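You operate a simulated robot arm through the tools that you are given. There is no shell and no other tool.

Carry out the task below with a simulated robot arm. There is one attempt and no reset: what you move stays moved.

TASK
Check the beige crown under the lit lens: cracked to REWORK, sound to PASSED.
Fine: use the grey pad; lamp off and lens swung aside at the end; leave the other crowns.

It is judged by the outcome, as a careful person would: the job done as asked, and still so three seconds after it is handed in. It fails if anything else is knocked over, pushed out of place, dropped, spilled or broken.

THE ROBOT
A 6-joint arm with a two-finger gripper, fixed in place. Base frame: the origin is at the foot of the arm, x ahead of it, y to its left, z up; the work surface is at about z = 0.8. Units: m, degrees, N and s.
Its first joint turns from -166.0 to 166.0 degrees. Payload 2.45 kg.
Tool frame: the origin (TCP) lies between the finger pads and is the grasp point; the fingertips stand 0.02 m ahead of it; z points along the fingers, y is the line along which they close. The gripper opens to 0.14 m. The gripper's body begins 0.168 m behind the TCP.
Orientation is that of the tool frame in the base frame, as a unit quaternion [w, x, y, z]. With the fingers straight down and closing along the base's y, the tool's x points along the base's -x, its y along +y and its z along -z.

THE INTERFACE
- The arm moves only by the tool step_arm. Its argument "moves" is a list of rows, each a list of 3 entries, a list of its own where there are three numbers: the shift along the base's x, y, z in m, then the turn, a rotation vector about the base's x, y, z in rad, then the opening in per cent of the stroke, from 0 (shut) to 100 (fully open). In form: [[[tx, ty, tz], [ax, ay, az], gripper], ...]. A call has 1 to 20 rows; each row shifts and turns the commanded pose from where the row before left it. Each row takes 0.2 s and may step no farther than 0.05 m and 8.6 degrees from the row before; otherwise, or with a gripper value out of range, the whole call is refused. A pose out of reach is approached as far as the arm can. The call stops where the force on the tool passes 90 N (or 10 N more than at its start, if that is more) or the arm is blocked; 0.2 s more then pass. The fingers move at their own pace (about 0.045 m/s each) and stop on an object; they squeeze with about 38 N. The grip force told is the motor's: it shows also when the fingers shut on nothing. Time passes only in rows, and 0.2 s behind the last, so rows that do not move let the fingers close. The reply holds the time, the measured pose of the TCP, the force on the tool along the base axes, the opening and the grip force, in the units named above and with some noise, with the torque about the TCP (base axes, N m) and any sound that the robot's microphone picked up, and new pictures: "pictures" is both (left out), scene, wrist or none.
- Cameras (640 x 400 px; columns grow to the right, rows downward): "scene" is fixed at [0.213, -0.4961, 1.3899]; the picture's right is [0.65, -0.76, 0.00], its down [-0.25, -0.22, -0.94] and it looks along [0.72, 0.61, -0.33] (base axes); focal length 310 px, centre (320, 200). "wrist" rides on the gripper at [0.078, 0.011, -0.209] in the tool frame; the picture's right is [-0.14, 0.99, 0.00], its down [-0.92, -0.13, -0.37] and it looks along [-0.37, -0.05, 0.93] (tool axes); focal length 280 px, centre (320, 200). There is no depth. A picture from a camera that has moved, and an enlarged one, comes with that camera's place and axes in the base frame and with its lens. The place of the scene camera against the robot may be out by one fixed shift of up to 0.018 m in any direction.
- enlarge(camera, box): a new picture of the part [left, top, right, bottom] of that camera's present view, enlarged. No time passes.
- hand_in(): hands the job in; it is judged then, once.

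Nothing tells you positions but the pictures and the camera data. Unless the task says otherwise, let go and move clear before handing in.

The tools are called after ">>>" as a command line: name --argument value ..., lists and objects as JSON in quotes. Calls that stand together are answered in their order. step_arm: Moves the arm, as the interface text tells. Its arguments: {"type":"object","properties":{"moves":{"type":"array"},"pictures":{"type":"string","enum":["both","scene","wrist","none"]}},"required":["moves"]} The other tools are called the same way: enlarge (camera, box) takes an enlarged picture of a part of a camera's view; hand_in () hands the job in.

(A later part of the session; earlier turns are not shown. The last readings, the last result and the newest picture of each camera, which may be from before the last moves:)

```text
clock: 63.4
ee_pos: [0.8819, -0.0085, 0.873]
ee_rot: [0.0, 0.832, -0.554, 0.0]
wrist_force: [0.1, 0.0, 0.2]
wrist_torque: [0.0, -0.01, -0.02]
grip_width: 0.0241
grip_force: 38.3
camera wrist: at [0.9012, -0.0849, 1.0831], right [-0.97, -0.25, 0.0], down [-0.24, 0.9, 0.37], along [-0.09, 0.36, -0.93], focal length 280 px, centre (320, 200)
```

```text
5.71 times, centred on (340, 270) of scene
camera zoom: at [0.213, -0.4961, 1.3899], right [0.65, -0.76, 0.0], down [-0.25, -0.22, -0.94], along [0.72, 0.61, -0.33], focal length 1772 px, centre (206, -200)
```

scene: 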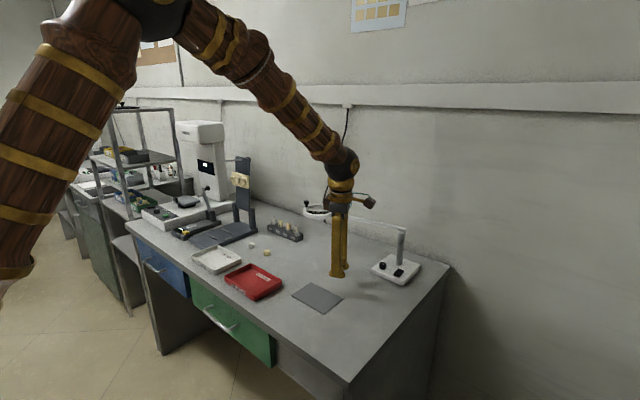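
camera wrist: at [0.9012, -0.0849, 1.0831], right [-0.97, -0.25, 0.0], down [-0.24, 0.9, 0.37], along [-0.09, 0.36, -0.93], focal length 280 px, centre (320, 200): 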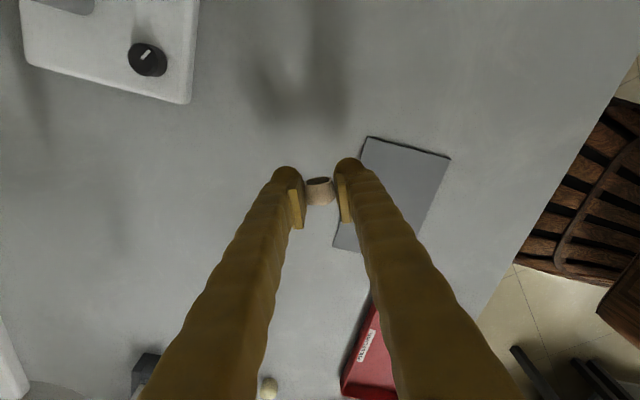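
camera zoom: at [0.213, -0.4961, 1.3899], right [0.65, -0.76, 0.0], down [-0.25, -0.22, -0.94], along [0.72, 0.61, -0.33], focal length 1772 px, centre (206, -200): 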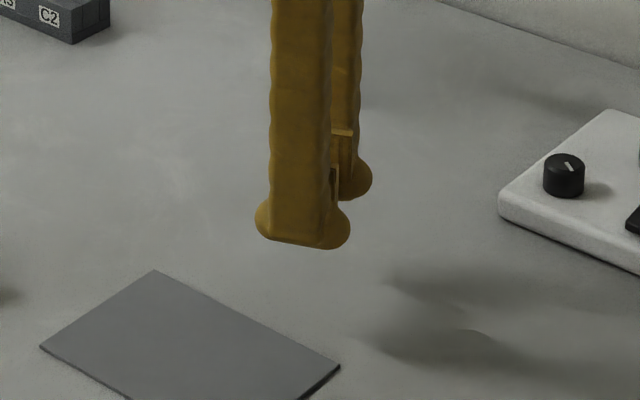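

It's holding. I'll yaw back slowly while moving over the pad.

>>> step_arm --moves '[[[-0.0055, 0.0006, 0.003], [0, 0, -0.131], 5], [[-0.0055, 0.0006, 0.003], [0, 0, -0.131], 5], [[-0.0055, 0.0006, 0.003], [0, 0, -0.131], 5], [[-0.0055, 0.0006, 0.003], [0, 0, -0.131], 5], [[-0.0055, 0.0006, 0.003], [0, 0, -0.131], 5], [[-0.0055, 0.0006, 0.003], [0, 0, -0.131], 5], [[-0.0055, 0.0006, 0.003], [0, 0, -0.131], 5], [[-0.0055, 0.0006, 0.003], [0, 0, -0.131], 5], [[-0.0055, 0.0006, 0.003], [0, 0, -0.131], 5], [[-0.0055, 0.0006, 0.003], [0, 0, -0.131], 5], [[-0.0055, 0.0006, 0], [0, 0, -0.131], 5], [[-0.0055, 0.0006, 0], [0, 0, -0.131], 5], [[-0.0055, 0.0006, 0], [0, 0, -0.131], 5], [[-0.0055, 0.0006, 0], [0, 0, -0.131], 5], [[-0.005, 0.0001, 0], [0, 0, -0.131], 5], [[0, 0, 0], [0, 0, 0], 5]]'

>>> enlarge --camera "wrist" --box '[240, 100, 400, 240]'

>>> enlarge --camera "scene" --box '[270, 235, 370, 315]'

```text
clock: 66.8
ee_pos: [0.799, -0.0002, 0.9032]
ee_rot: [0.0, 0.001, 1.0, 0.0]
wrist_force: [0.3, 0.9, -0.4]
wrist_torque: [0.03, -0.01, -0.01]
grip_width: 0.0243
grip_force: 38.3
camera wrist: at [0.721, 0.0106, 1.1129], right [0.14, 0.99, 0.0], down [0.92, -0.13, 0.37], along [0.36, -0.05, -0.93], focal length 280 px, centre (320, 200)
```

scene: 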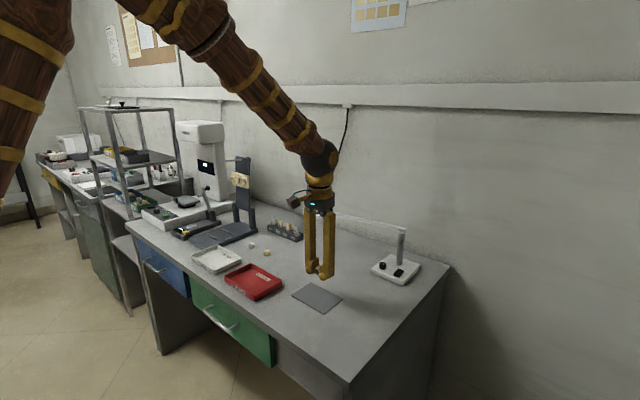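
wrist: 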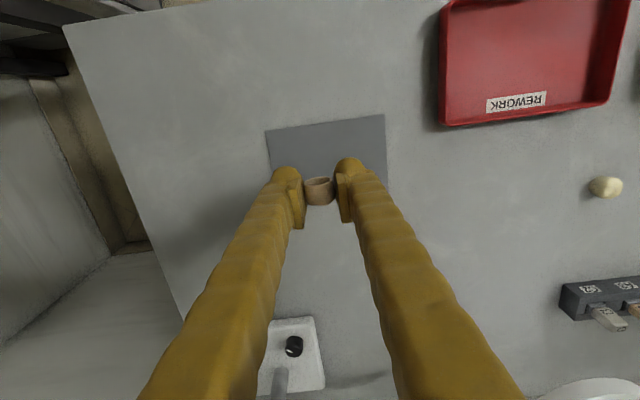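

```text
2.86 times, centred on (320, 170) of wrist
camera zoom: at [0.721, 0.0106, 1.1129], right [0.14, 0.99, 0.0], down [0.92, -0.13, 0.37], along [0.36, -0.05, -0.93], focal length 801 px, centre (320, 286)
```

zoom: 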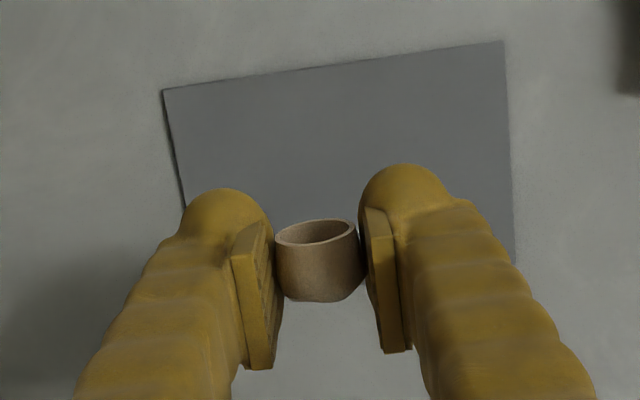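

```text
5.00 times, centred on (320, 275) of scene
camera zoom: at [0.213, -0.4961, 1.3899], right [0.65, -0.76, 0.0], down [-0.25, -0.22, -0.94], along [0.72, 0.61, -0.33], focal length 1551 px, centre (320, -175)
```

zoom: 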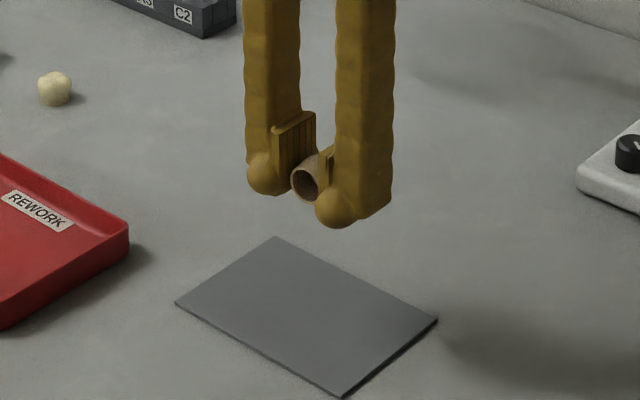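

The crown's base opening faces me and its chewing face points away. Tilting the tool outward will bring the chewing face up, so I'll tilt about 60° in the arm's plane, slowly.

>>> step_arm --moves '[[[0, 0, 0], [0, -0.08, 0], 5], [[0, 0, 0], [0, -0.08, 0], 5], [[0, 0, 0], [0, -0.08, 0], 5], [[0, 0, 0], [0, -0.08, 0], 5], [[0, 0, 0], [0, -0.08, 0], 5], [[0, 0, 0], [0, -0.08, 0], 5], [[0, 0, 0], [0, -0.08, 0], 5], [[0, 0, 0], [0, -0.08, 0], 5], [[0, 0, 0], [0, -0.08, 0], 5], [[0, 0, 0], [0, -0.08, 0], 5], [[0, 0, 0], [0, -0.08, 0], 5], [[0, 0, 0], [0, -0.08, 0], 5], [[0, 0, 0], [0, -0.08, 0], 5], [[0, 0, 0], [0, 0, 0], 5]]'

>>> enlarge --camera "wrist" --box '[240, 100, 400, 240]'

>>> enlarge --camera "scene" --box '[270, 235, 370, 315]'

```text
clock: 69.8
ee_pos: [0.7998, -0.0006, 0.9034]
ee_rot: [0.497, -0.001, 0.868, 0.0]
wrist_force: [-0.4, -0.2, -0.6]
wrist_torque: [-0.03, 0.0, 0.04]
grip_width: 0.0241
grip_force: 38.0
camera wrist: at [0.5792, 0.0106, 0.9423], right [0.07, 0.99, 0.12], down [0.15, -0.13, 0.98], along [0.99, -0.05, -0.16], focal length 280 px, centre (320, 200)
```

scene: 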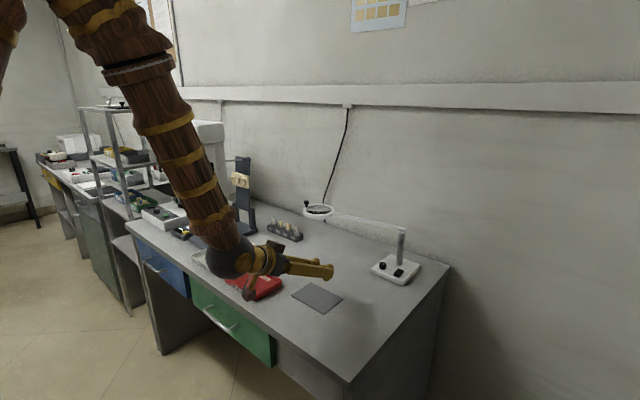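
wrist: 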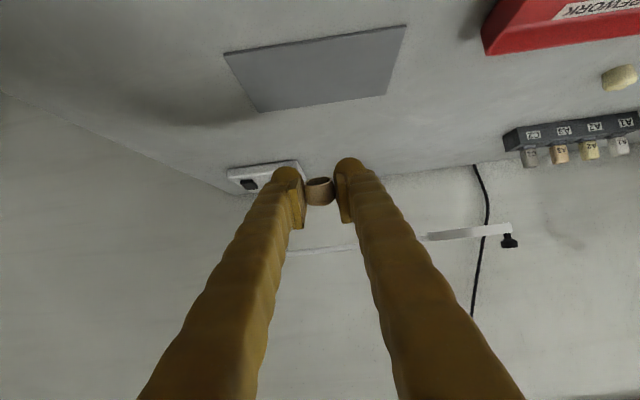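

```text
2.86 times, centred on (320, 170) of wrist
camera zoom: at [0.5792, 0.0106, 0.9423], right [0.07, 0.99, 0.12], down [0.15, -0.13, 0.98], along [0.99, -0.05, -0.16], focal length 801 px, centre (320, 286)
```

zoom: 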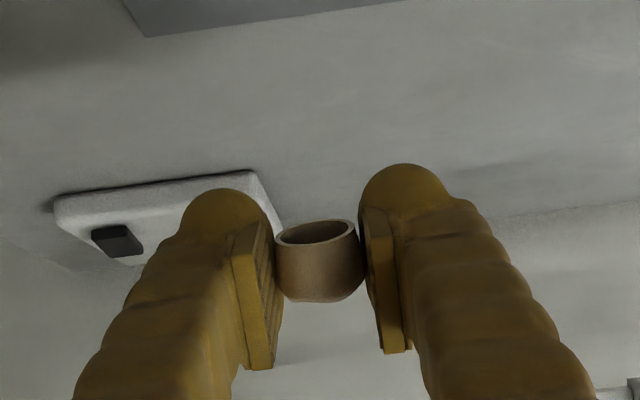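

```text
5.00 times, centred on (320, 275) of scene
camera zoom: at [0.213, -0.4961, 1.3899], right [0.65, -0.76, 0.0], down [-0.25, -0.22, -0.94], along [0.72, 0.61, -0.33], focal length 1551 px, centre (320, -175)
```

zoom: 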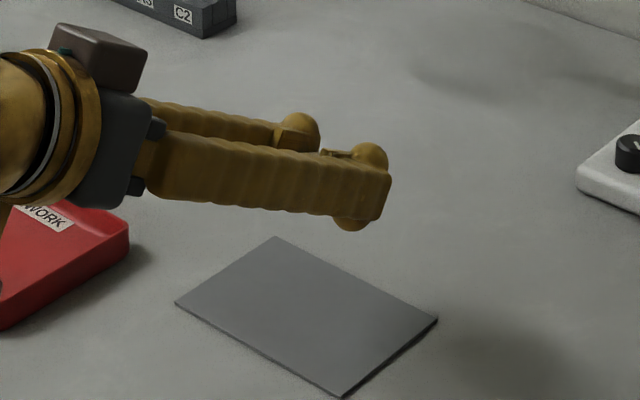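

>>> step_arm --moves '[[[-0.002, 0, -0.015], [0, 0, 0], 5], [[-0.002, 0, -0.015], [0, 0, 0], 5], [[-0.002, 0, -0.015], [0, 0, 0], 5], [[0, 0, -0.015], [0, 0, 0], 5], [[0, 0, -0.007], [0, 0, 0], 5], [[0, 0, 0], [0, 0, 0], 5]]'

>>> enlarge --camera "scene" --box '[270, 235, 370, 315]'

>>> enlarge --camera "wrist" --box '[240, 100, 400, 240]'

```text
clock: 71.2
ee_pos: [0.7927, -0.0004, 0.8363]
ee_rot: [0.496, 0.0, 0.868, 0.0]
wrist_force: [-0.1, 0.0, 0.6]
wrist_torque: [-0.01, 0.06, -0.02]
grip_width: 0.0242
grip_force: 38.1
camera wrist: at [0.573, 0.0106, 0.8755], right [0.07, 0.99, 0.12], down [0.15, -0.13, 0.98], along [0.99, -0.05, -0.16], focal length 280 px, centre (320, 200)
```

scene: 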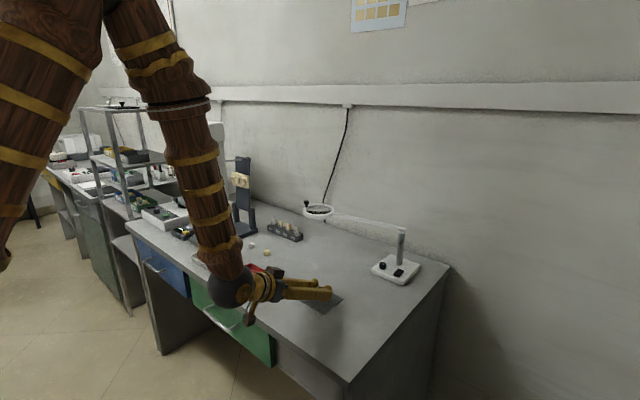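
wrist: 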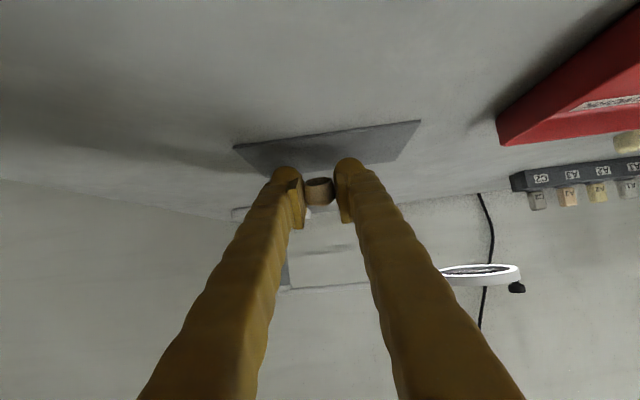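

```text
5.00 times, centred on (320, 275) of scene
camera zoom: at [0.213, -0.4961, 1.3899], right [0.65, -0.76, 0.0], down [-0.25, -0.22, -0.94], along [0.72, 0.61, -0.33], focal length 1551 px, centre (320, -175)
```

zoom: 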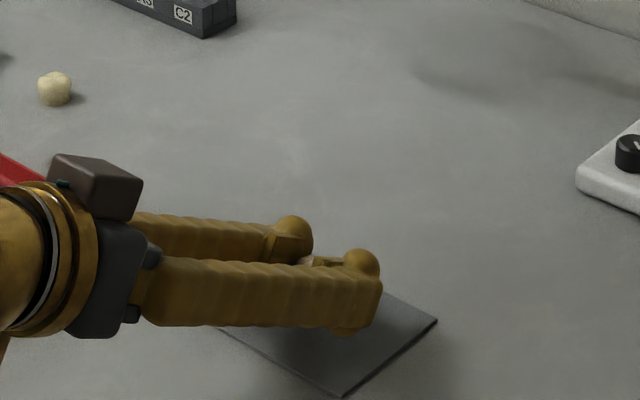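

```text
2.86 times, centred on (320, 170) of wrist
camera zoom: at [0.573, 0.0106, 0.8755], right [0.07, 0.99, 0.12], down [0.15, -0.13, 0.98], along [0.99, -0.05, -0.16], focal length 801 px, centre (320, 286)
```

zoom: 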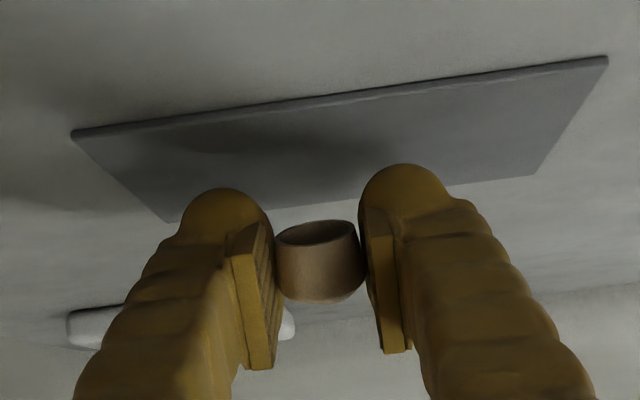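

>>> step_arm --moves '[[[0, 0, -0.003], [0, 0, 0], 5], [[0, 0, -0.002], [0, 0, 0], 5], [[0, 0, -0.0015], [0, 0, 0], 5], [[0, 0, 0], [0, 0, 0], 5]]'

>>> enlarge --camera "scene" --box '[270, 235, 370, 315]'

>>> enlarge --camera "wrist" --box '[240, 100, 400, 240]'

```text
clock: 72.2
ee_pos: [0.7938, -0.0017, 0.829]
ee_rot: [0.497, 0.0, 0.868, 0.0]
wrist_force: [-0.3, -0.8, -0.6]
wrist_torque: [0.01, -0.01, 0.0]
grip_width: 0.0241
grip_force: 37.9
camera wrist: at [0.5731, 0.0105, 0.8689], right [0.07, 0.99, 0.12], down [0.15, -0.13, 0.98], along [0.99, -0.05, -0.16], focal length 280 px, centre (320, 200)
```

scene: 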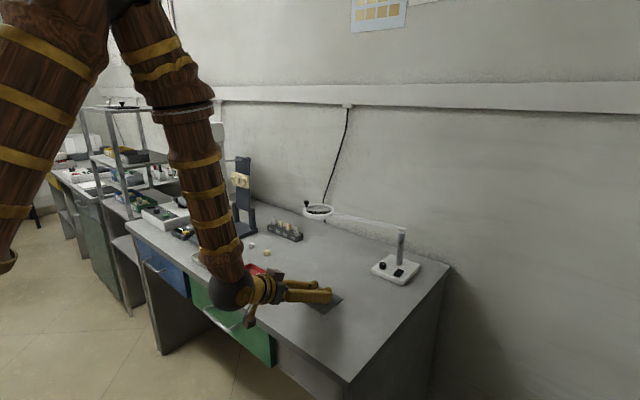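
wrist: 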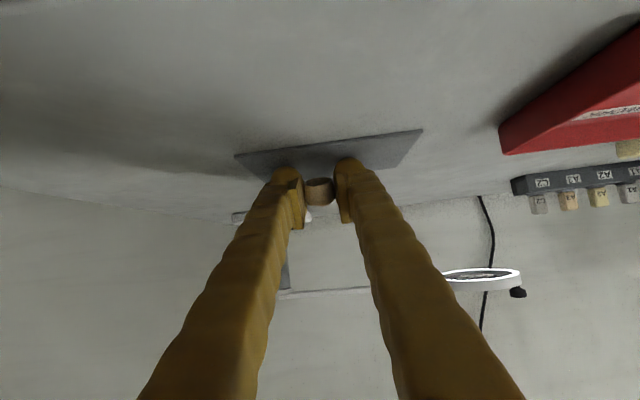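

```text
5.00 times, centred on (320, 275) of scene
camera zoom: at [0.213, -0.4961, 1.3899], right [0.65, -0.76, 0.0], down [-0.25, -0.22, -0.94], along [0.72, 0.61, -0.33], focal length 1551 px, centre (320, -175)
```

zoom: 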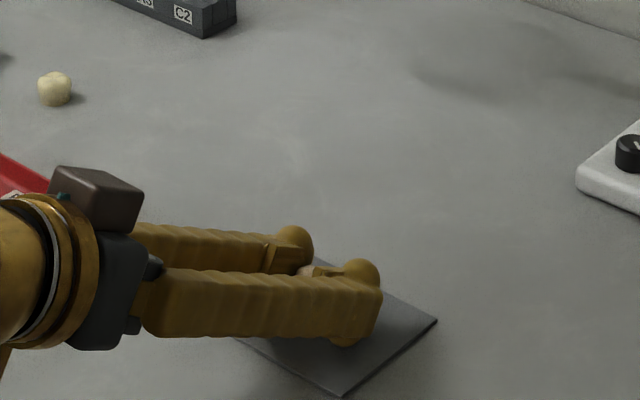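

```text
2.86 times, centred on (320, 170) of wrist
camera zoom: at [0.5731, 0.0105, 0.8689], right [0.07, 0.99, 0.12], down [0.15, -0.13, 0.98], along [0.99, -0.05, -0.16], focal length 801 px, centre (320, 286)
```

zoom: 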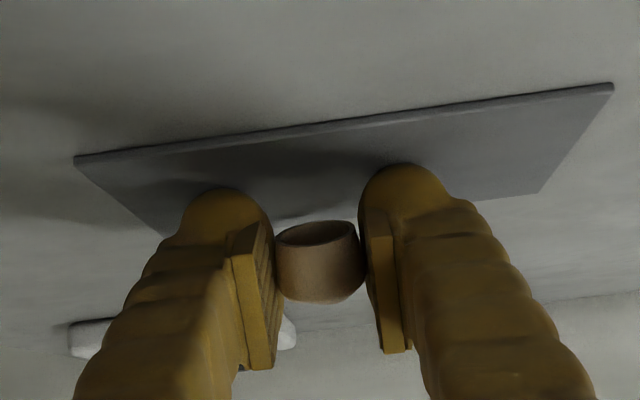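

>>> step_arm --moves '[[[0, 0, -0.001], [0, 0, 0], 5], [[0, 0, -0.001], [0, 0, 0], 5], [[0, 0, -0.001], [0, 0, 0], 5], [[0, 0, 0], [0, 0, 0], 5]]' --pictures "none"

>>> enlarge --camera "wrist" --box '[240, 100, 400, 240]'

```text
clock: 73.2
ee_pos: [0.7946, -0.0006, 0.8275]
ee_rot: [0.497, -0.001, 0.868, 0.001]
wrist_force: [-2.0, -1.1, 11.8]
wrist_torque: [-0.02, -0.05, 0.01]
grip_width: 0.024
grip_force: 38.1
```

```text
2.86 times, centred on (320, 170) of wrist
camera zoom: at [0.5735, 0.0105, 0.8664], right [0.07, 0.99, 0.12], down [0.15, -0.13, 0.98], along [0.99, -0.05, -0.16], focal length 801 px, centre (320, 286)
```

zoom: 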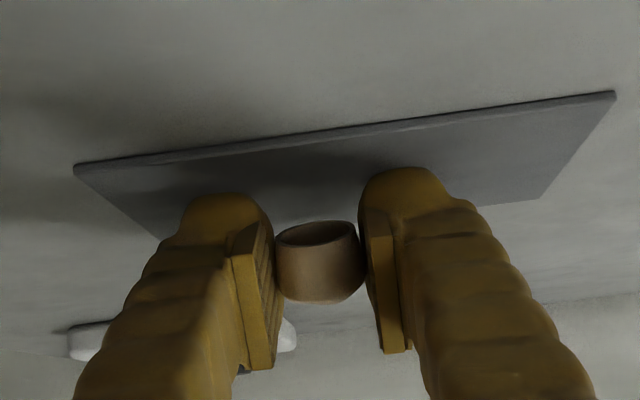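

The fingertips touch the pad lightly at 12 N, with the crown a few millimetres above it and tilted most of the way up. I'll raise a hair, then release it so it settles onto its base.

>>> step_arm --moves '[[[0, 0, 0.001], [0, 0, 0], 5], [[0, 0, 0], [0, 0, 0], 40], [[0, 0, 0], [0, 0, 0], 40], [[0, 0, 0], [0, 0, 0], 40], [[0, 0, 0], [0, 0, 0], 40]]'

>>> enlarge --camera "wrist" --box '[240, 100, 400, 240]'

>>> enlarge --camera "scene" --box '[270, 235, 370, 315]'

```text
clock: 74.4
ee_pos: [0.7926, -0.0, 0.8268]
ee_rot: [0.496, -0.001, 0.868, 0.0]
wrist_force: [-0.5, -0.3, -0.2]
wrist_torque: [0.02, 0.0, 0.02]
grip_width: 0.0559
grip_force: 0.1
camera wrist: at [0.573, 0.0105, 0.8667], right [0.07, 0.99, 0.12], down [0.15, -0.13, 0.98], along [0.99, -0.05, -0.16], focal length 280 px, centre (320, 200)
```

scene: 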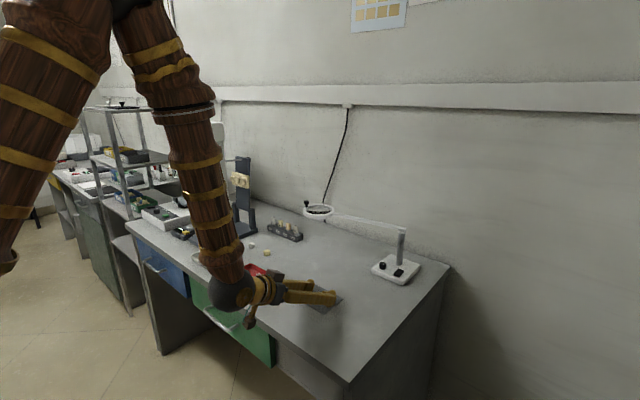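
wrist: 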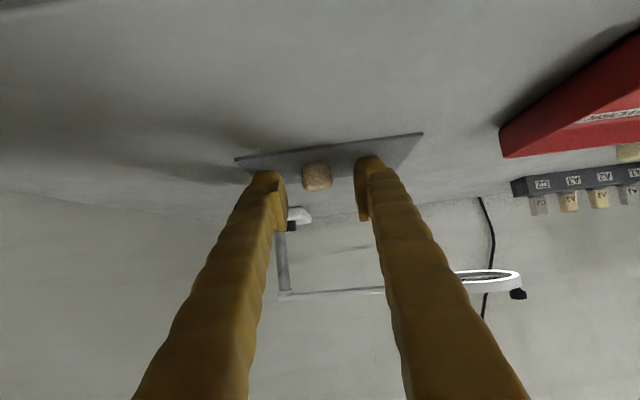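

```text
2.86 times, centred on (320, 170) of wrist
camera zoom: at [0.573, 0.0105, 0.8667], right [0.07, 0.99, 0.12], down [0.15, -0.13, 0.98], along [0.99, -0.05, -0.16], focal length 801 px, centre (320, 286)
```

zoom: 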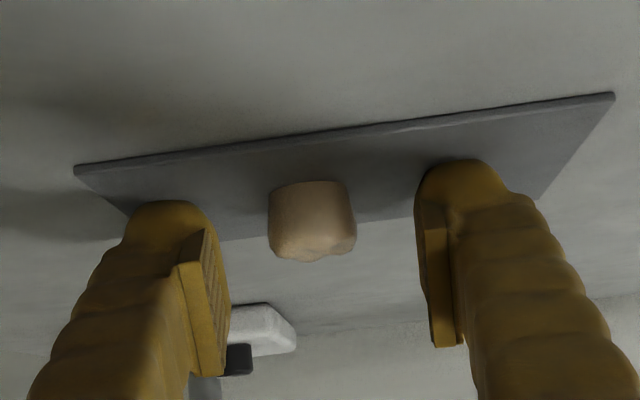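

```text
5.00 times, centred on (320, 275) of scene
camera zoom: at [0.213, -0.4961, 1.3899], right [0.65, -0.76, 0.0], down [-0.25, -0.22, -0.94], along [0.72, 0.61, -0.33], focal length 1551 px, centre (320, -175)
```

zoom: 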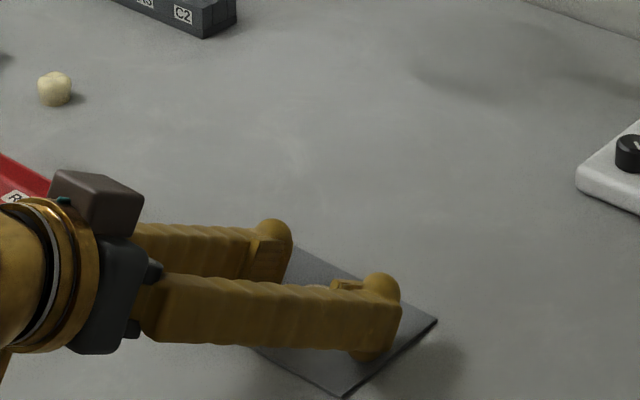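

The crown now stands upright on the pad with its chewing face up. I'll back out along the fingers, rise, and straighten the tool in the arm's plane.

>>> step_arm --moves '[[[-0.017, 0, 0.01], [0, 0, 0], 45], [[-0.017, 0, 0.015], [0, 0, 0], 45], [[-0.017, 0, 0.03], [0, 0, 0], 45], [[0, 0, 0.04], [0, 0, 0], 60], [[0, 0, 0.04], [0, 0, 0], 60], [[0, 0, 0.04], [0, 0, 0], 60], [[0.005, 0, 0], [0, 0.1, 0], 60], [[0.005, 0, 0], [0, 0.1, 0], 60], [[0.005, 0, 0], [0, 0.1, 0], 60], [[0.005, 0, 0], [0, 0.1, 0], 60], [[0.005, 0, 0], [0, 0.1, 0], 60], [[0.005, 0, 0], [0, 0.1, 0], 60], [[0.005, 0, 0], [0, 0.1, 0], 60], [[0.005, 0, 0], [0, 0.1, 0], 60], [[0.005, 0, 0], [0, 0.1, 0], 60], [[0.005, 0, 0], [0, 0.14, 0], 60], [[0, 0, 0], [0, 0, 0], 60]]'

>>> enlarge --camera "wrist" --box '[240, 80, 400, 220]'

>>> enlarge --camera "scene" --box '[270, 235, 370, 315]'

```text
clock: 78.0
ee_pos: [0.8051, -0.0008, 1.0059]
ee_rot: [-0.002, 0.001, 1.0, 0.0]
wrist_force: [0.3, -0.5, -0.5]
wrist_torque: [0.0, 0.0, -0.03]
grip_width: 0.0842
grip_force: 0.0
out of reach, approached as far as the arm can: row 3
camera wrist: at [0.7276, 0.0104, 1.2162], right [0.14, 0.99, 0.0], down [0.92, -0.13, 0.37], along [0.36, -0.05, -0.93], focal length 280 px, centre (320, 200)
```

scene: 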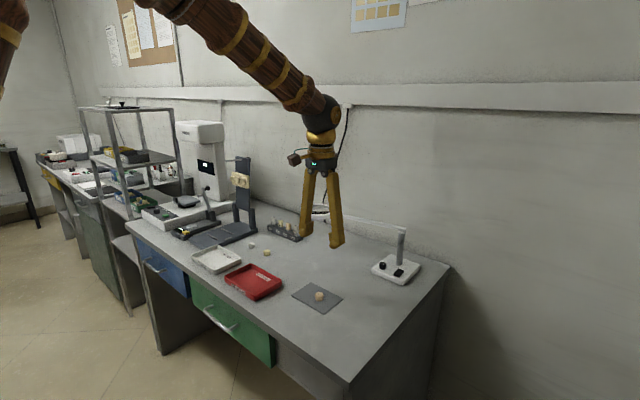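
wrist: 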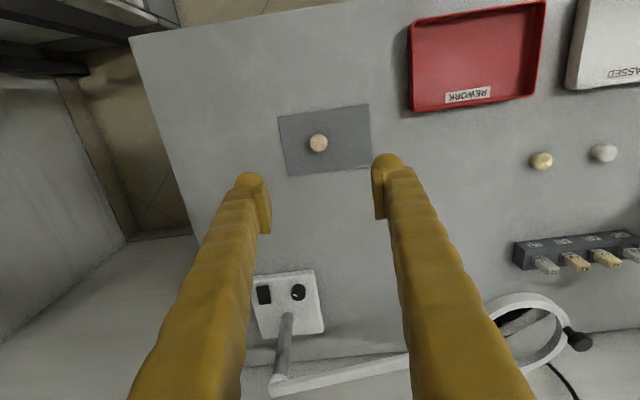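

```text
2.86 times, centred on (320, 150) of wrist
camera zoom: at [0.7276, 0.0104, 1.2162], right [0.14, 0.99, 0.0], down [0.92, -0.13, 0.37], along [0.36, -0.05, -0.93], focal length 801 px, centre (320, 343)
```

zoom: 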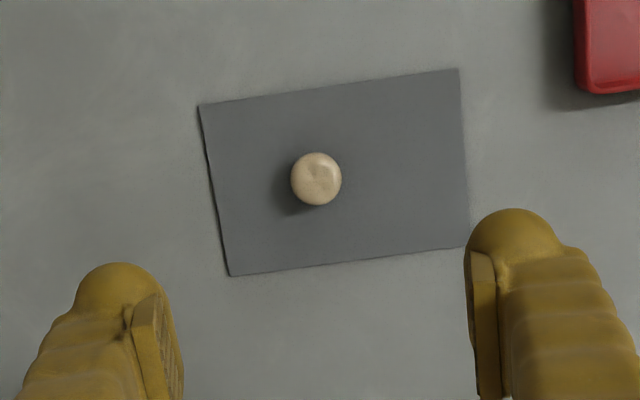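

```text
5.00 times, centred on (320, 275) of scene
camera zoom: at [0.213, -0.4961, 1.3899], right [0.65, -0.76, 0.0], down [-0.25, -0.22, -0.94], along [0.72, 0.61, -0.33], focal length 1551 px, centre (320, -175)
```

zoom: 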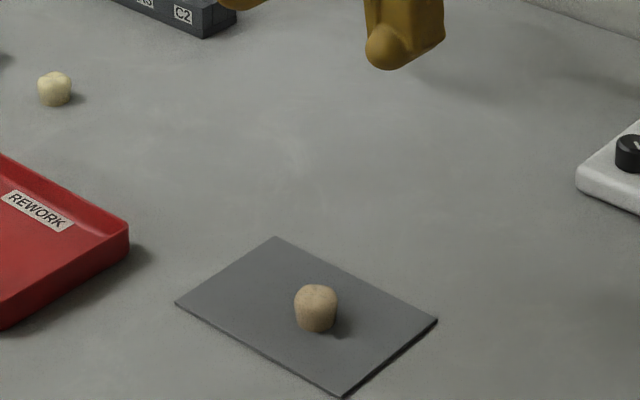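

The crown sits upright at about (0.797, -0.001). Next is the lens, so I'll go toward the black handle at the far end of the ring, near (1.04, 0.27, 0.97), with the tool tilted outward.

>>> step_arm --moves '[[[0.0207, 0.0353, 0.0077], [0, 0, 0.0364], 50], [[0.0207, 0.0353, 0.0077], [0, 0, 0.0364], 50], [[0.0207, 0.0353, 0.0077], [0, 0, 0.0364], 50], [[0.0207, 0.0353, 0.0077], [0, 0, 0.0364], 50], [[0.0207, 0.0353, 0.0077], [0, 0, 0.0364], 50], [[0.0207, 0.0353, 0.0077], [0, 0, 0.0364], 50], [[0.0207, 0.0353, 0.0077], [0, 0, 0.0364], 50], [[0, 0, 0], [0.0265, -0.1016, 0], 50], [[0, 0, 0], [0.0265, -0.1016, 0], 50], [[0, 0, 0], [0.0265, -0.1016, 0], 50], [[0, 0, 0], [0.0265, -0.1016, 0], 50], [[0, 0, 0], [0.0265, -0.1016, 0], 50], [[0, 0, 0], [0, 0, 0], 50]]'

>>> enlarge --camera "wrist" --box '[230, 80, 410, 220]'

>>> enlarge --camera "scene" --box '[260, 160, 360, 240]'

```text
clock: 80.8
ee_pos: [0.9501, 0.247, 1.06]
ee_rot: [0.258, -0.124, 0.958, 0.033]
wrist_force: [-0.5, -1.0, 0.1]
wrist_torque: [0.02, 0.0, -0.03]
grip_width: 0.0701
grip_force: 0.1
camera wrist: at [0.7805, 0.2137, 1.2023], right [-0.14, 0.99, 0.07], down [0.62, 0.03, 0.78], along [0.77, 0.15, -0.62], focal length 280 px, centre (320, 200)
```

scene: 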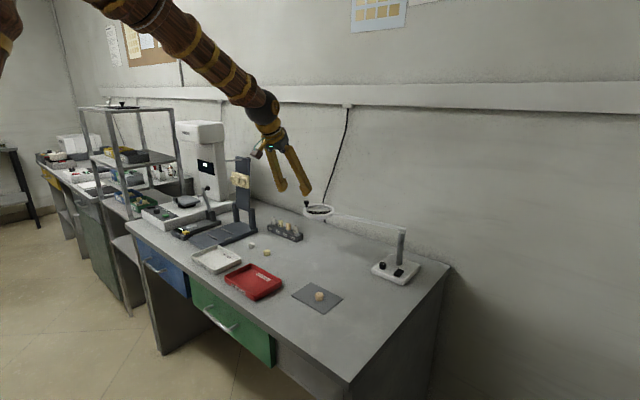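
wrist: 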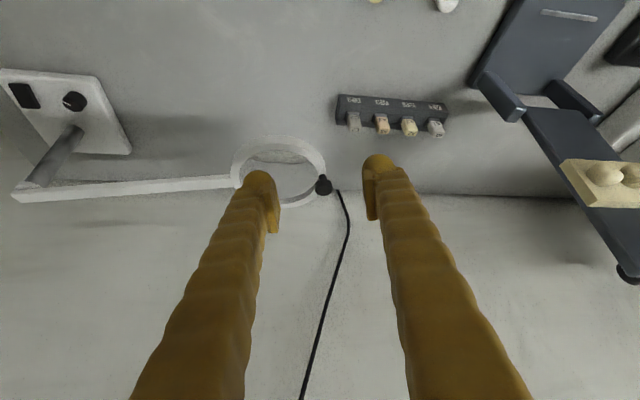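

```text
2.86 times, centred on (320, 150) of wrist
camera zoom: at [0.7805, 0.2137, 1.2023], right [-0.14, 0.99, 0.07], down [0.62, 0.03, 0.78], along [0.77, 0.15, -0.62], focal length 801 px, centre (320, 343)
```

zoom: 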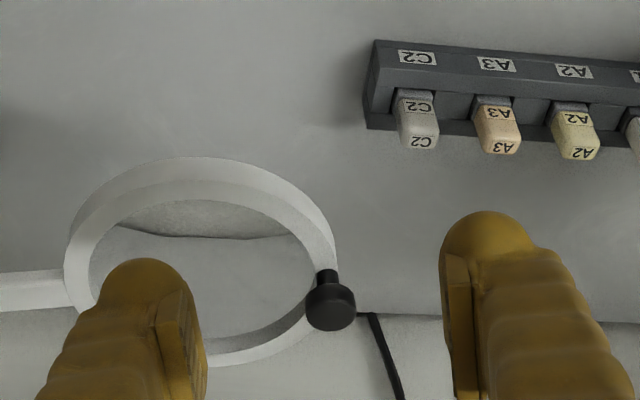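

```text
5.00 times, centred on (310, 200) of scene
camera zoom: at [0.213, -0.4961, 1.3899], right [0.65, -0.76, 0.0], down [-0.25, -0.22, -0.94], along [0.72, 0.61, -0.33], focal length 1551 px, centre (370, 200)
```

zoom: 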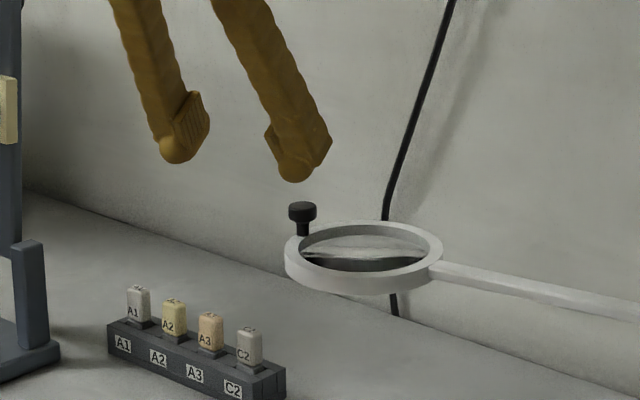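

>>> step_arm --moves '[[[0.0281, 0.0073, -0.01], [0, 0, 0], 40], [[0.0281, 0.0073, -0.01], [0, 0, 0], 40], [[0.0281, 0.0073, -0.01], [0, 0, 0], 40], [[0, 0, -0.015], [0, 0, 0], 40], [[0, 0, 0], [0, 0, 0], 40]]'

>>> enlarge --camera "wrist" --box '[230, 80, 410, 240]'

>>> enlarge --camera "scene" --box '[260, 160, 360, 240]'

```text
clock: 82.0
ee_pos: [1.0339, 0.268, 1.0159]
ee_rot: [0.257, -0.124, 0.958, 0.034]
wrist_force: [-0.5, 0.9, 0.7]
wrist_torque: [0.03, -0.03, 0.0]
grip_width: 0.0562
grip_force: 0.2
camera wrist: at [0.8645, 0.2355, 1.1577], right [-0.14, 0.99, 0.07], down [0.62, 0.03, 0.78], along [0.77, 0.15, -0.62], focal length 280 px, centre (320, 200)
```

scene: 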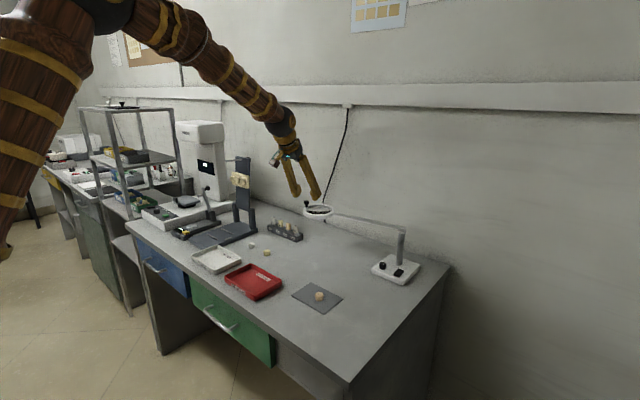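
wrist: 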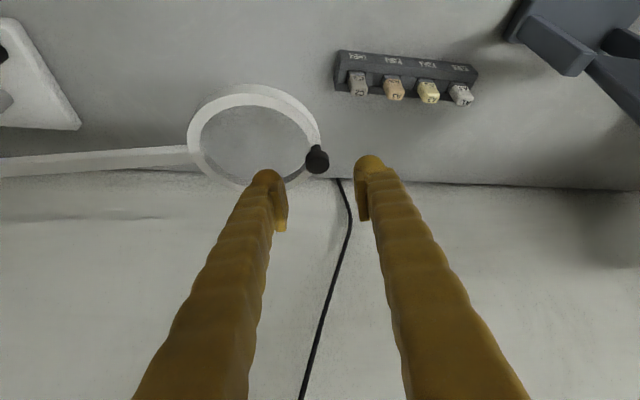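

```text
2.50 times, centred on (320, 160) of wrist
camera zoom: at [0.8645, 0.2355, 1.1577], right [-0.14, 0.99, 0.07], down [0.62, 0.03, 0.78], along [0.77, 0.15, -0.62], focal length 701 px, centre (320, 300)
```

zoom: 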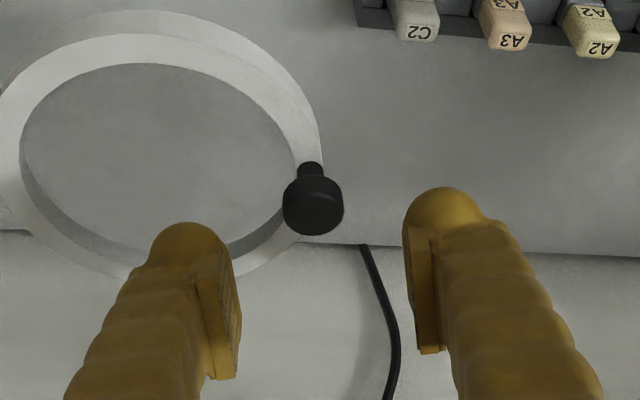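

```text
5.00 times, centred on (310, 200) of scene
camera zoom: at [0.213, -0.4961, 1.3899], right [0.65, -0.76, 0.0], down [-0.25, -0.22, -0.94], along [0.72, 0.61, -0.33], focal length 1551 px, centre (370, 200)
```

zoom: 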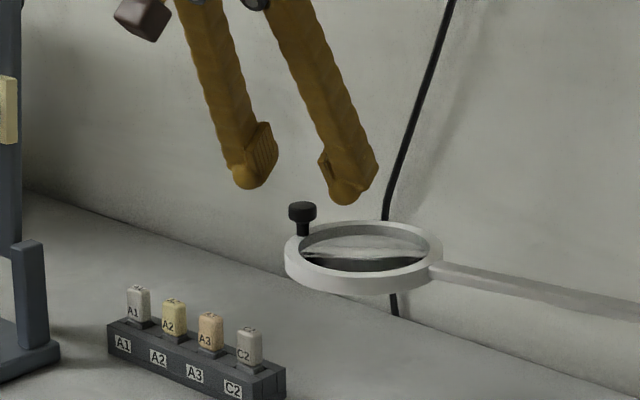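

>>> step_arm --moves '[[[-0.0027, 0.001, -0.012], [0, 0, 0], 40], [[0, 0, -0.01], [0, 0, 0], 40], [[0, 0, -0.007], [0, 0, 0], 36], [[0, 0, 0], [0, 0, 0], 36]]'

>>> enlarge --camera "wrist" --box '[230, 80, 410, 240]'

>>> enlarge --camera "scene" --box '[260, 160, 360, 240]'

```text
clock: 83.0
ee_pos: [1.0313, 0.2676, 0.9858]
ee_rot: [0.257, -0.124, 0.958, 0.033]
wrist_force: [-0.7, -0.6, 0.3]
wrist_torque: [-0.02, 0.01, 0.0]
grip_width: 0.0504
grip_force: 0.1
camera wrist: at [0.8621, 0.2363, 1.1283], right [-0.14, 0.99, 0.07], down [0.63, 0.03, 0.78], along [0.77, 0.15, -0.62], focal length 280 px, centre (320, 200)
```

scene: 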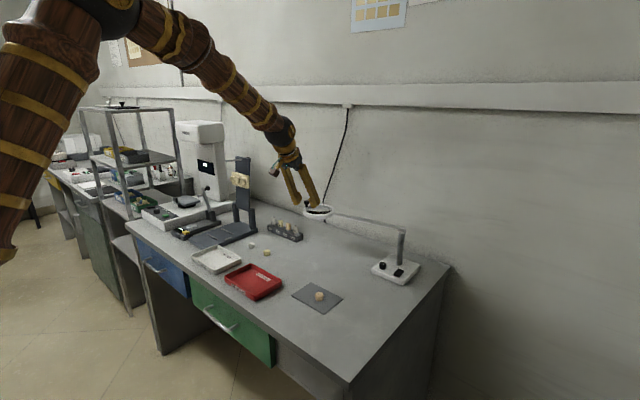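
wrist: 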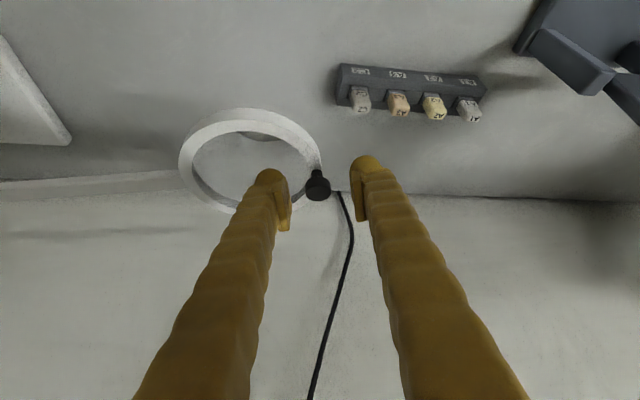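

```text
2.50 times, centred on (320, 160) of wrist
camera zoom: at [0.8621, 0.2363, 1.1283], right [-0.14, 0.99, 0.07], down [0.63, 0.03, 0.78], along [0.77, 0.15, -0.62], focal length 701 px, centre (320, 300)
```

zoom: 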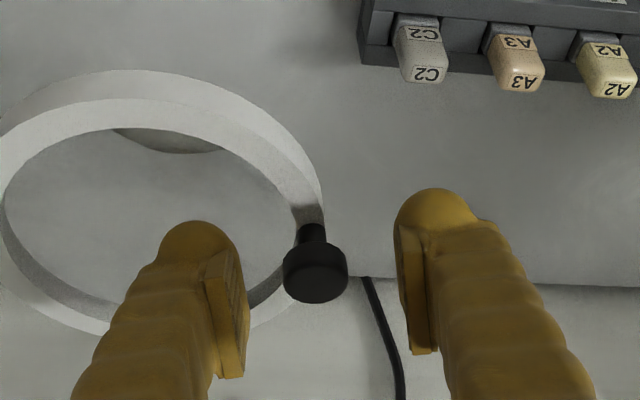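

```text
5.00 times, centred on (310, 200) of scene
camera zoom: at [0.213, -0.4961, 1.3899], right [0.65, -0.76, 0.0], down [-0.25, -0.22, -0.94], along [0.72, 0.61, -0.33], focal length 1551 px, centre (370, 200)
```

zoom: 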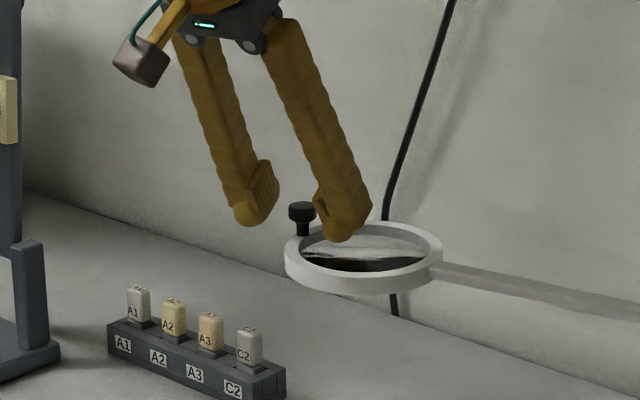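

The handle's cap is centred between the pads. I'll close on it.

>>> step_arm --moves '[[[0, 0, 0], [0, 0, 0], 28], [[0, 0, 0], [0, 0, 0], 20], [[0, 0, 0], [0, 0, 0], 14], [[0, 0, 0], [0, 0, 0], 10], [[0, 0, 0], [0, 0, 0], 10]]'

>>> enlarge --camera "wrist" --box '[230, 80, 410, 240]'

```text
clock: 84.2
ee_pos: [1.0312, 0.2668, 0.9853]
ee_rot: [0.257, -0.124, 0.958, 0.033]
wrist_force: [1.3, -11.8, -0.2]
wrist_torque: [-0.12, 0.01, -0.03]
grip_width: 0.0218
grip_force: 5.7
camera wrist: at [0.8622, 0.2359, 1.1284], right [-0.14, 0.99, 0.07], down [0.63, 0.03, 0.78], along [0.77, 0.15, -0.62], focal length 280 px, centre (320, 200)
```

scene: 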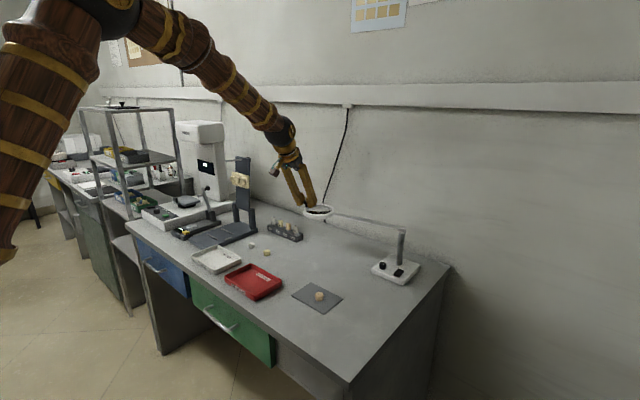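
wrist: 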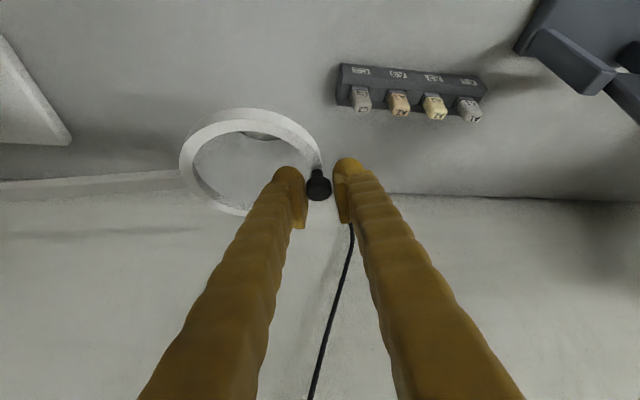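

```text
2.50 times, centred on (320, 160) of wrist
camera zoom: at [0.8622, 0.2359, 1.1284], right [-0.14, 0.99, 0.07], down [0.63, 0.03, 0.78], along [0.77, 0.15, -0.62], focal length 701 px, centre (320, 300)
```

zoom: 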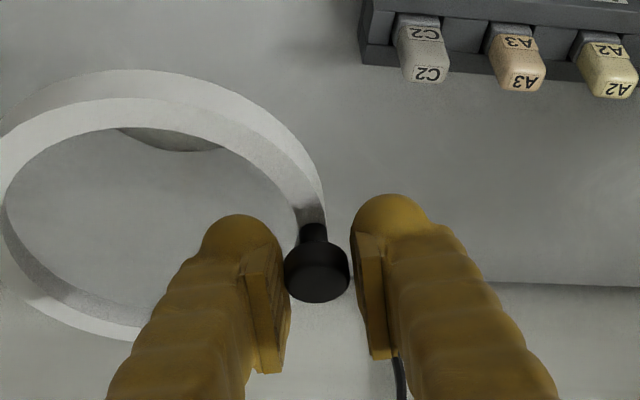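

I'm gripping the handle lightly. The lens pivots about the post near (1.099, -0.101), and the crown lies on the lens's circle about 62° further round. I'll start along that arc and check that the lens follows.

>>> step_arm --moves '[[[0, -0.001, 0], [0, 0, 0], 5], [[-0.0199, -0.0039, 0], [-0.0044, 0.0169, -0.0127], 5], [[-0.0197, -0.005, 0], [-0.0042, 0.0169, -0.0127], 5], [[-0.0194, -0.006, 0], [-0.0039, 0.017, -0.0127], 5], [[0, 0, 0], [0, 0, 0], 5]]'

>>> enlarge --camera "wrist" --box '[230, 80, 410, 240]'

```text
clock: 85.4
ee_pos: [0.9738, 0.2522, 0.987]
ee_rot: [0.234, -0.104, 0.966, 0.025]
wrist_force: [6.5, -18.0, 15.8]
wrist_torque: [-0.13, -0.63, -0.1]
grip_width: 0.0196
grip_force: 44.1
camera wrist: at [0.8098, 0.2283, 1.1378], right [-0.09, 0.99, 0.06], down [0.66, 0.02, 0.75], along [0.74, 0.11, -0.66], focal length 280 px, centre (320, 200)
```

scene: 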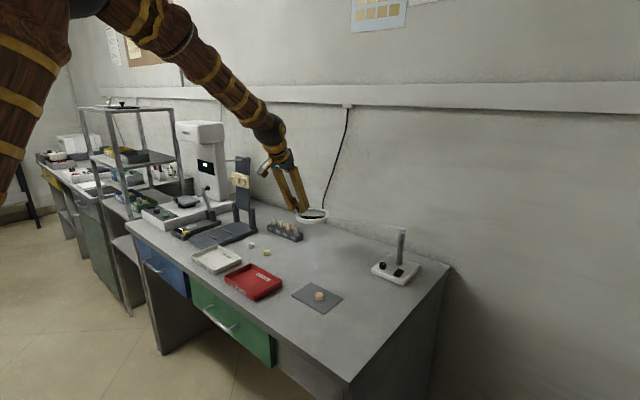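
wrist: 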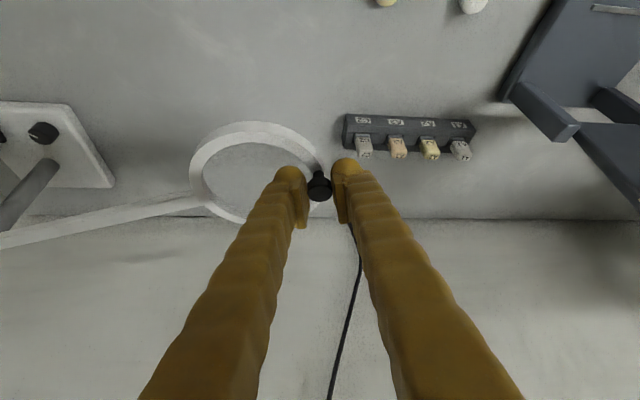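

```text
2.50 times, centred on (320, 160) of wrist
camera zoom: at [0.8098, 0.2283, 1.1378], right [-0.09, 0.99, 0.06], down [0.66, 0.02, 0.75], along [0.74, 0.11, -0.66], focal length 701 px, centre (320, 300)
```

zoom: 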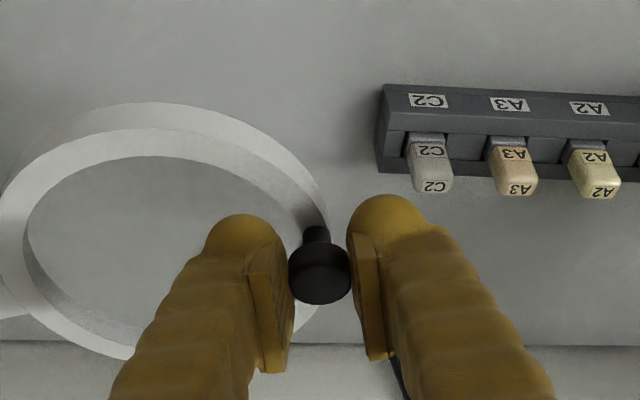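

The lens follows. I'll trim the small side and vertical loads and continue along the arc.

>>> step_arm --moves '[[[-0.019, -0.0081, 0.0005], [-0.0036, 0.0171, -0.0127], 5], [[-0.0186, -0.0083, 0.0003], [-0.0034, 0.0171, -0.0127], 5], [[-0.0181, -0.0091, 0], [-0.0031, 0.0172, -0.0127], 5], [[-0.0176, -0.0101, 0], [-0.0029, 0.0172, -0.0127], 5], [[-0.017, -0.0111, 0], [-0.0026, 0.0172, -0.0127], 5], [[0, 0, 0], [0, 0, 0], 5]]' --pictures "scene"

>>> enlarge --camera "wrist" --box '[230, 80, 410, 240]'

```text
clock: 86.8
ee_pos: [0.882, 0.2067, 0.9868]
ee_rot: [0.19, -0.075, 0.979, 0.015]
wrist_force: [-12.4, 16.8, 13.1]
wrist_torque: [0.23, -0.08, 0.11]
grip_width: 0.0194
grip_force: 44.8
```

scene: 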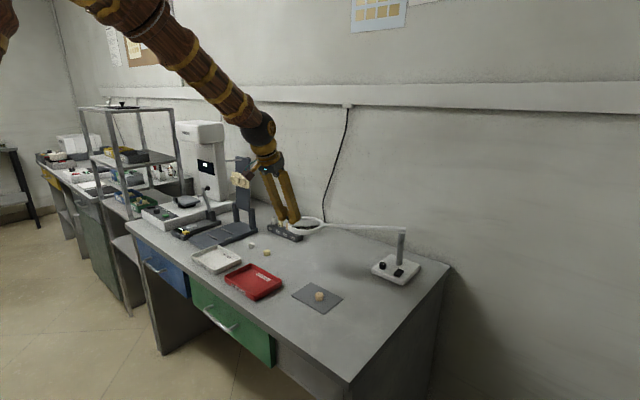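

```text
2.50 times, centred on (320, 160) of wrist
camera zoom: at [0.7306, 0.195, 1.1519], right [-0.03, 1.0, 0.05], down [0.73, -0.02, 0.69], along [0.69, 0.06, -0.73], focal length 701 px, centre (320, 300)
```

zoom: 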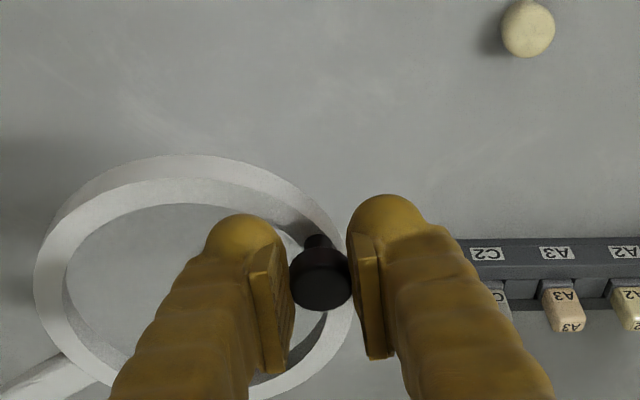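

>>> step_arm --moves '[[[-0.017, -0.0112, 0.0003], [-0.0024, 0.0173, -0.0127], 5], [[-0.0157, -0.0129, 0], [-0.0021, 0.0173, -0.0127], 5], [[-0.015, -0.0137, 0], [-0.0018, 0.0173, -0.0127], 5], [[-0.0142, -0.0145, 0], [-0.0015, 0.0174, -0.0127], 5], [[-0.0134, -0.0153, 0], [-0.0013, 0.0174, -0.0127], 5], [[-0.0125, -0.016, 0], [-0.0011, 0.0174, -0.0127], 5], [[0, 0, 0], [0, 0, 0], 5]]' --pictures "scene"

>>> enlarge --camera "wrist" --box '[230, 80, 410, 240]'

```text
clock: 88.4
ee_pos: [0.7942, 0.1228, 0.9881]
ee_rot: [0.139, -0.039, 0.99, 0.007]
wrist_force: [-7.8, 5.4, 8.4]
wrist_torque: [0.12, -0.44, 0.09]
grip_width: 0.0195
grip_force: 44.3
```

scene: 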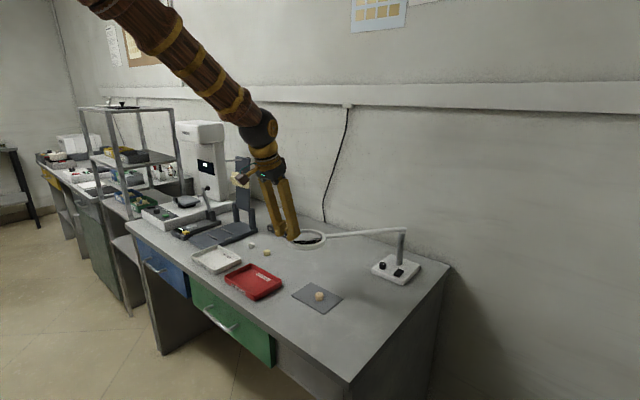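

```text
2.50 times, centred on (320, 160) of wrist
camera zoom: at [0.6611, 0.1236, 1.167], right [0.06, 1.0, 0.04], down [0.79, -0.07, 0.61], along [0.61, 0.0, -0.79], focal length 701 px, centre (320, 300)
```

zoom: 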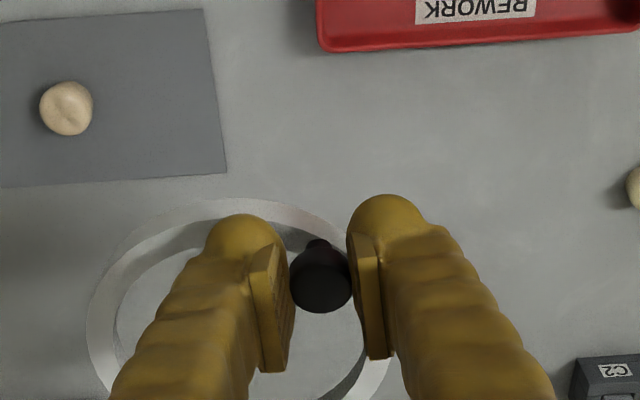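

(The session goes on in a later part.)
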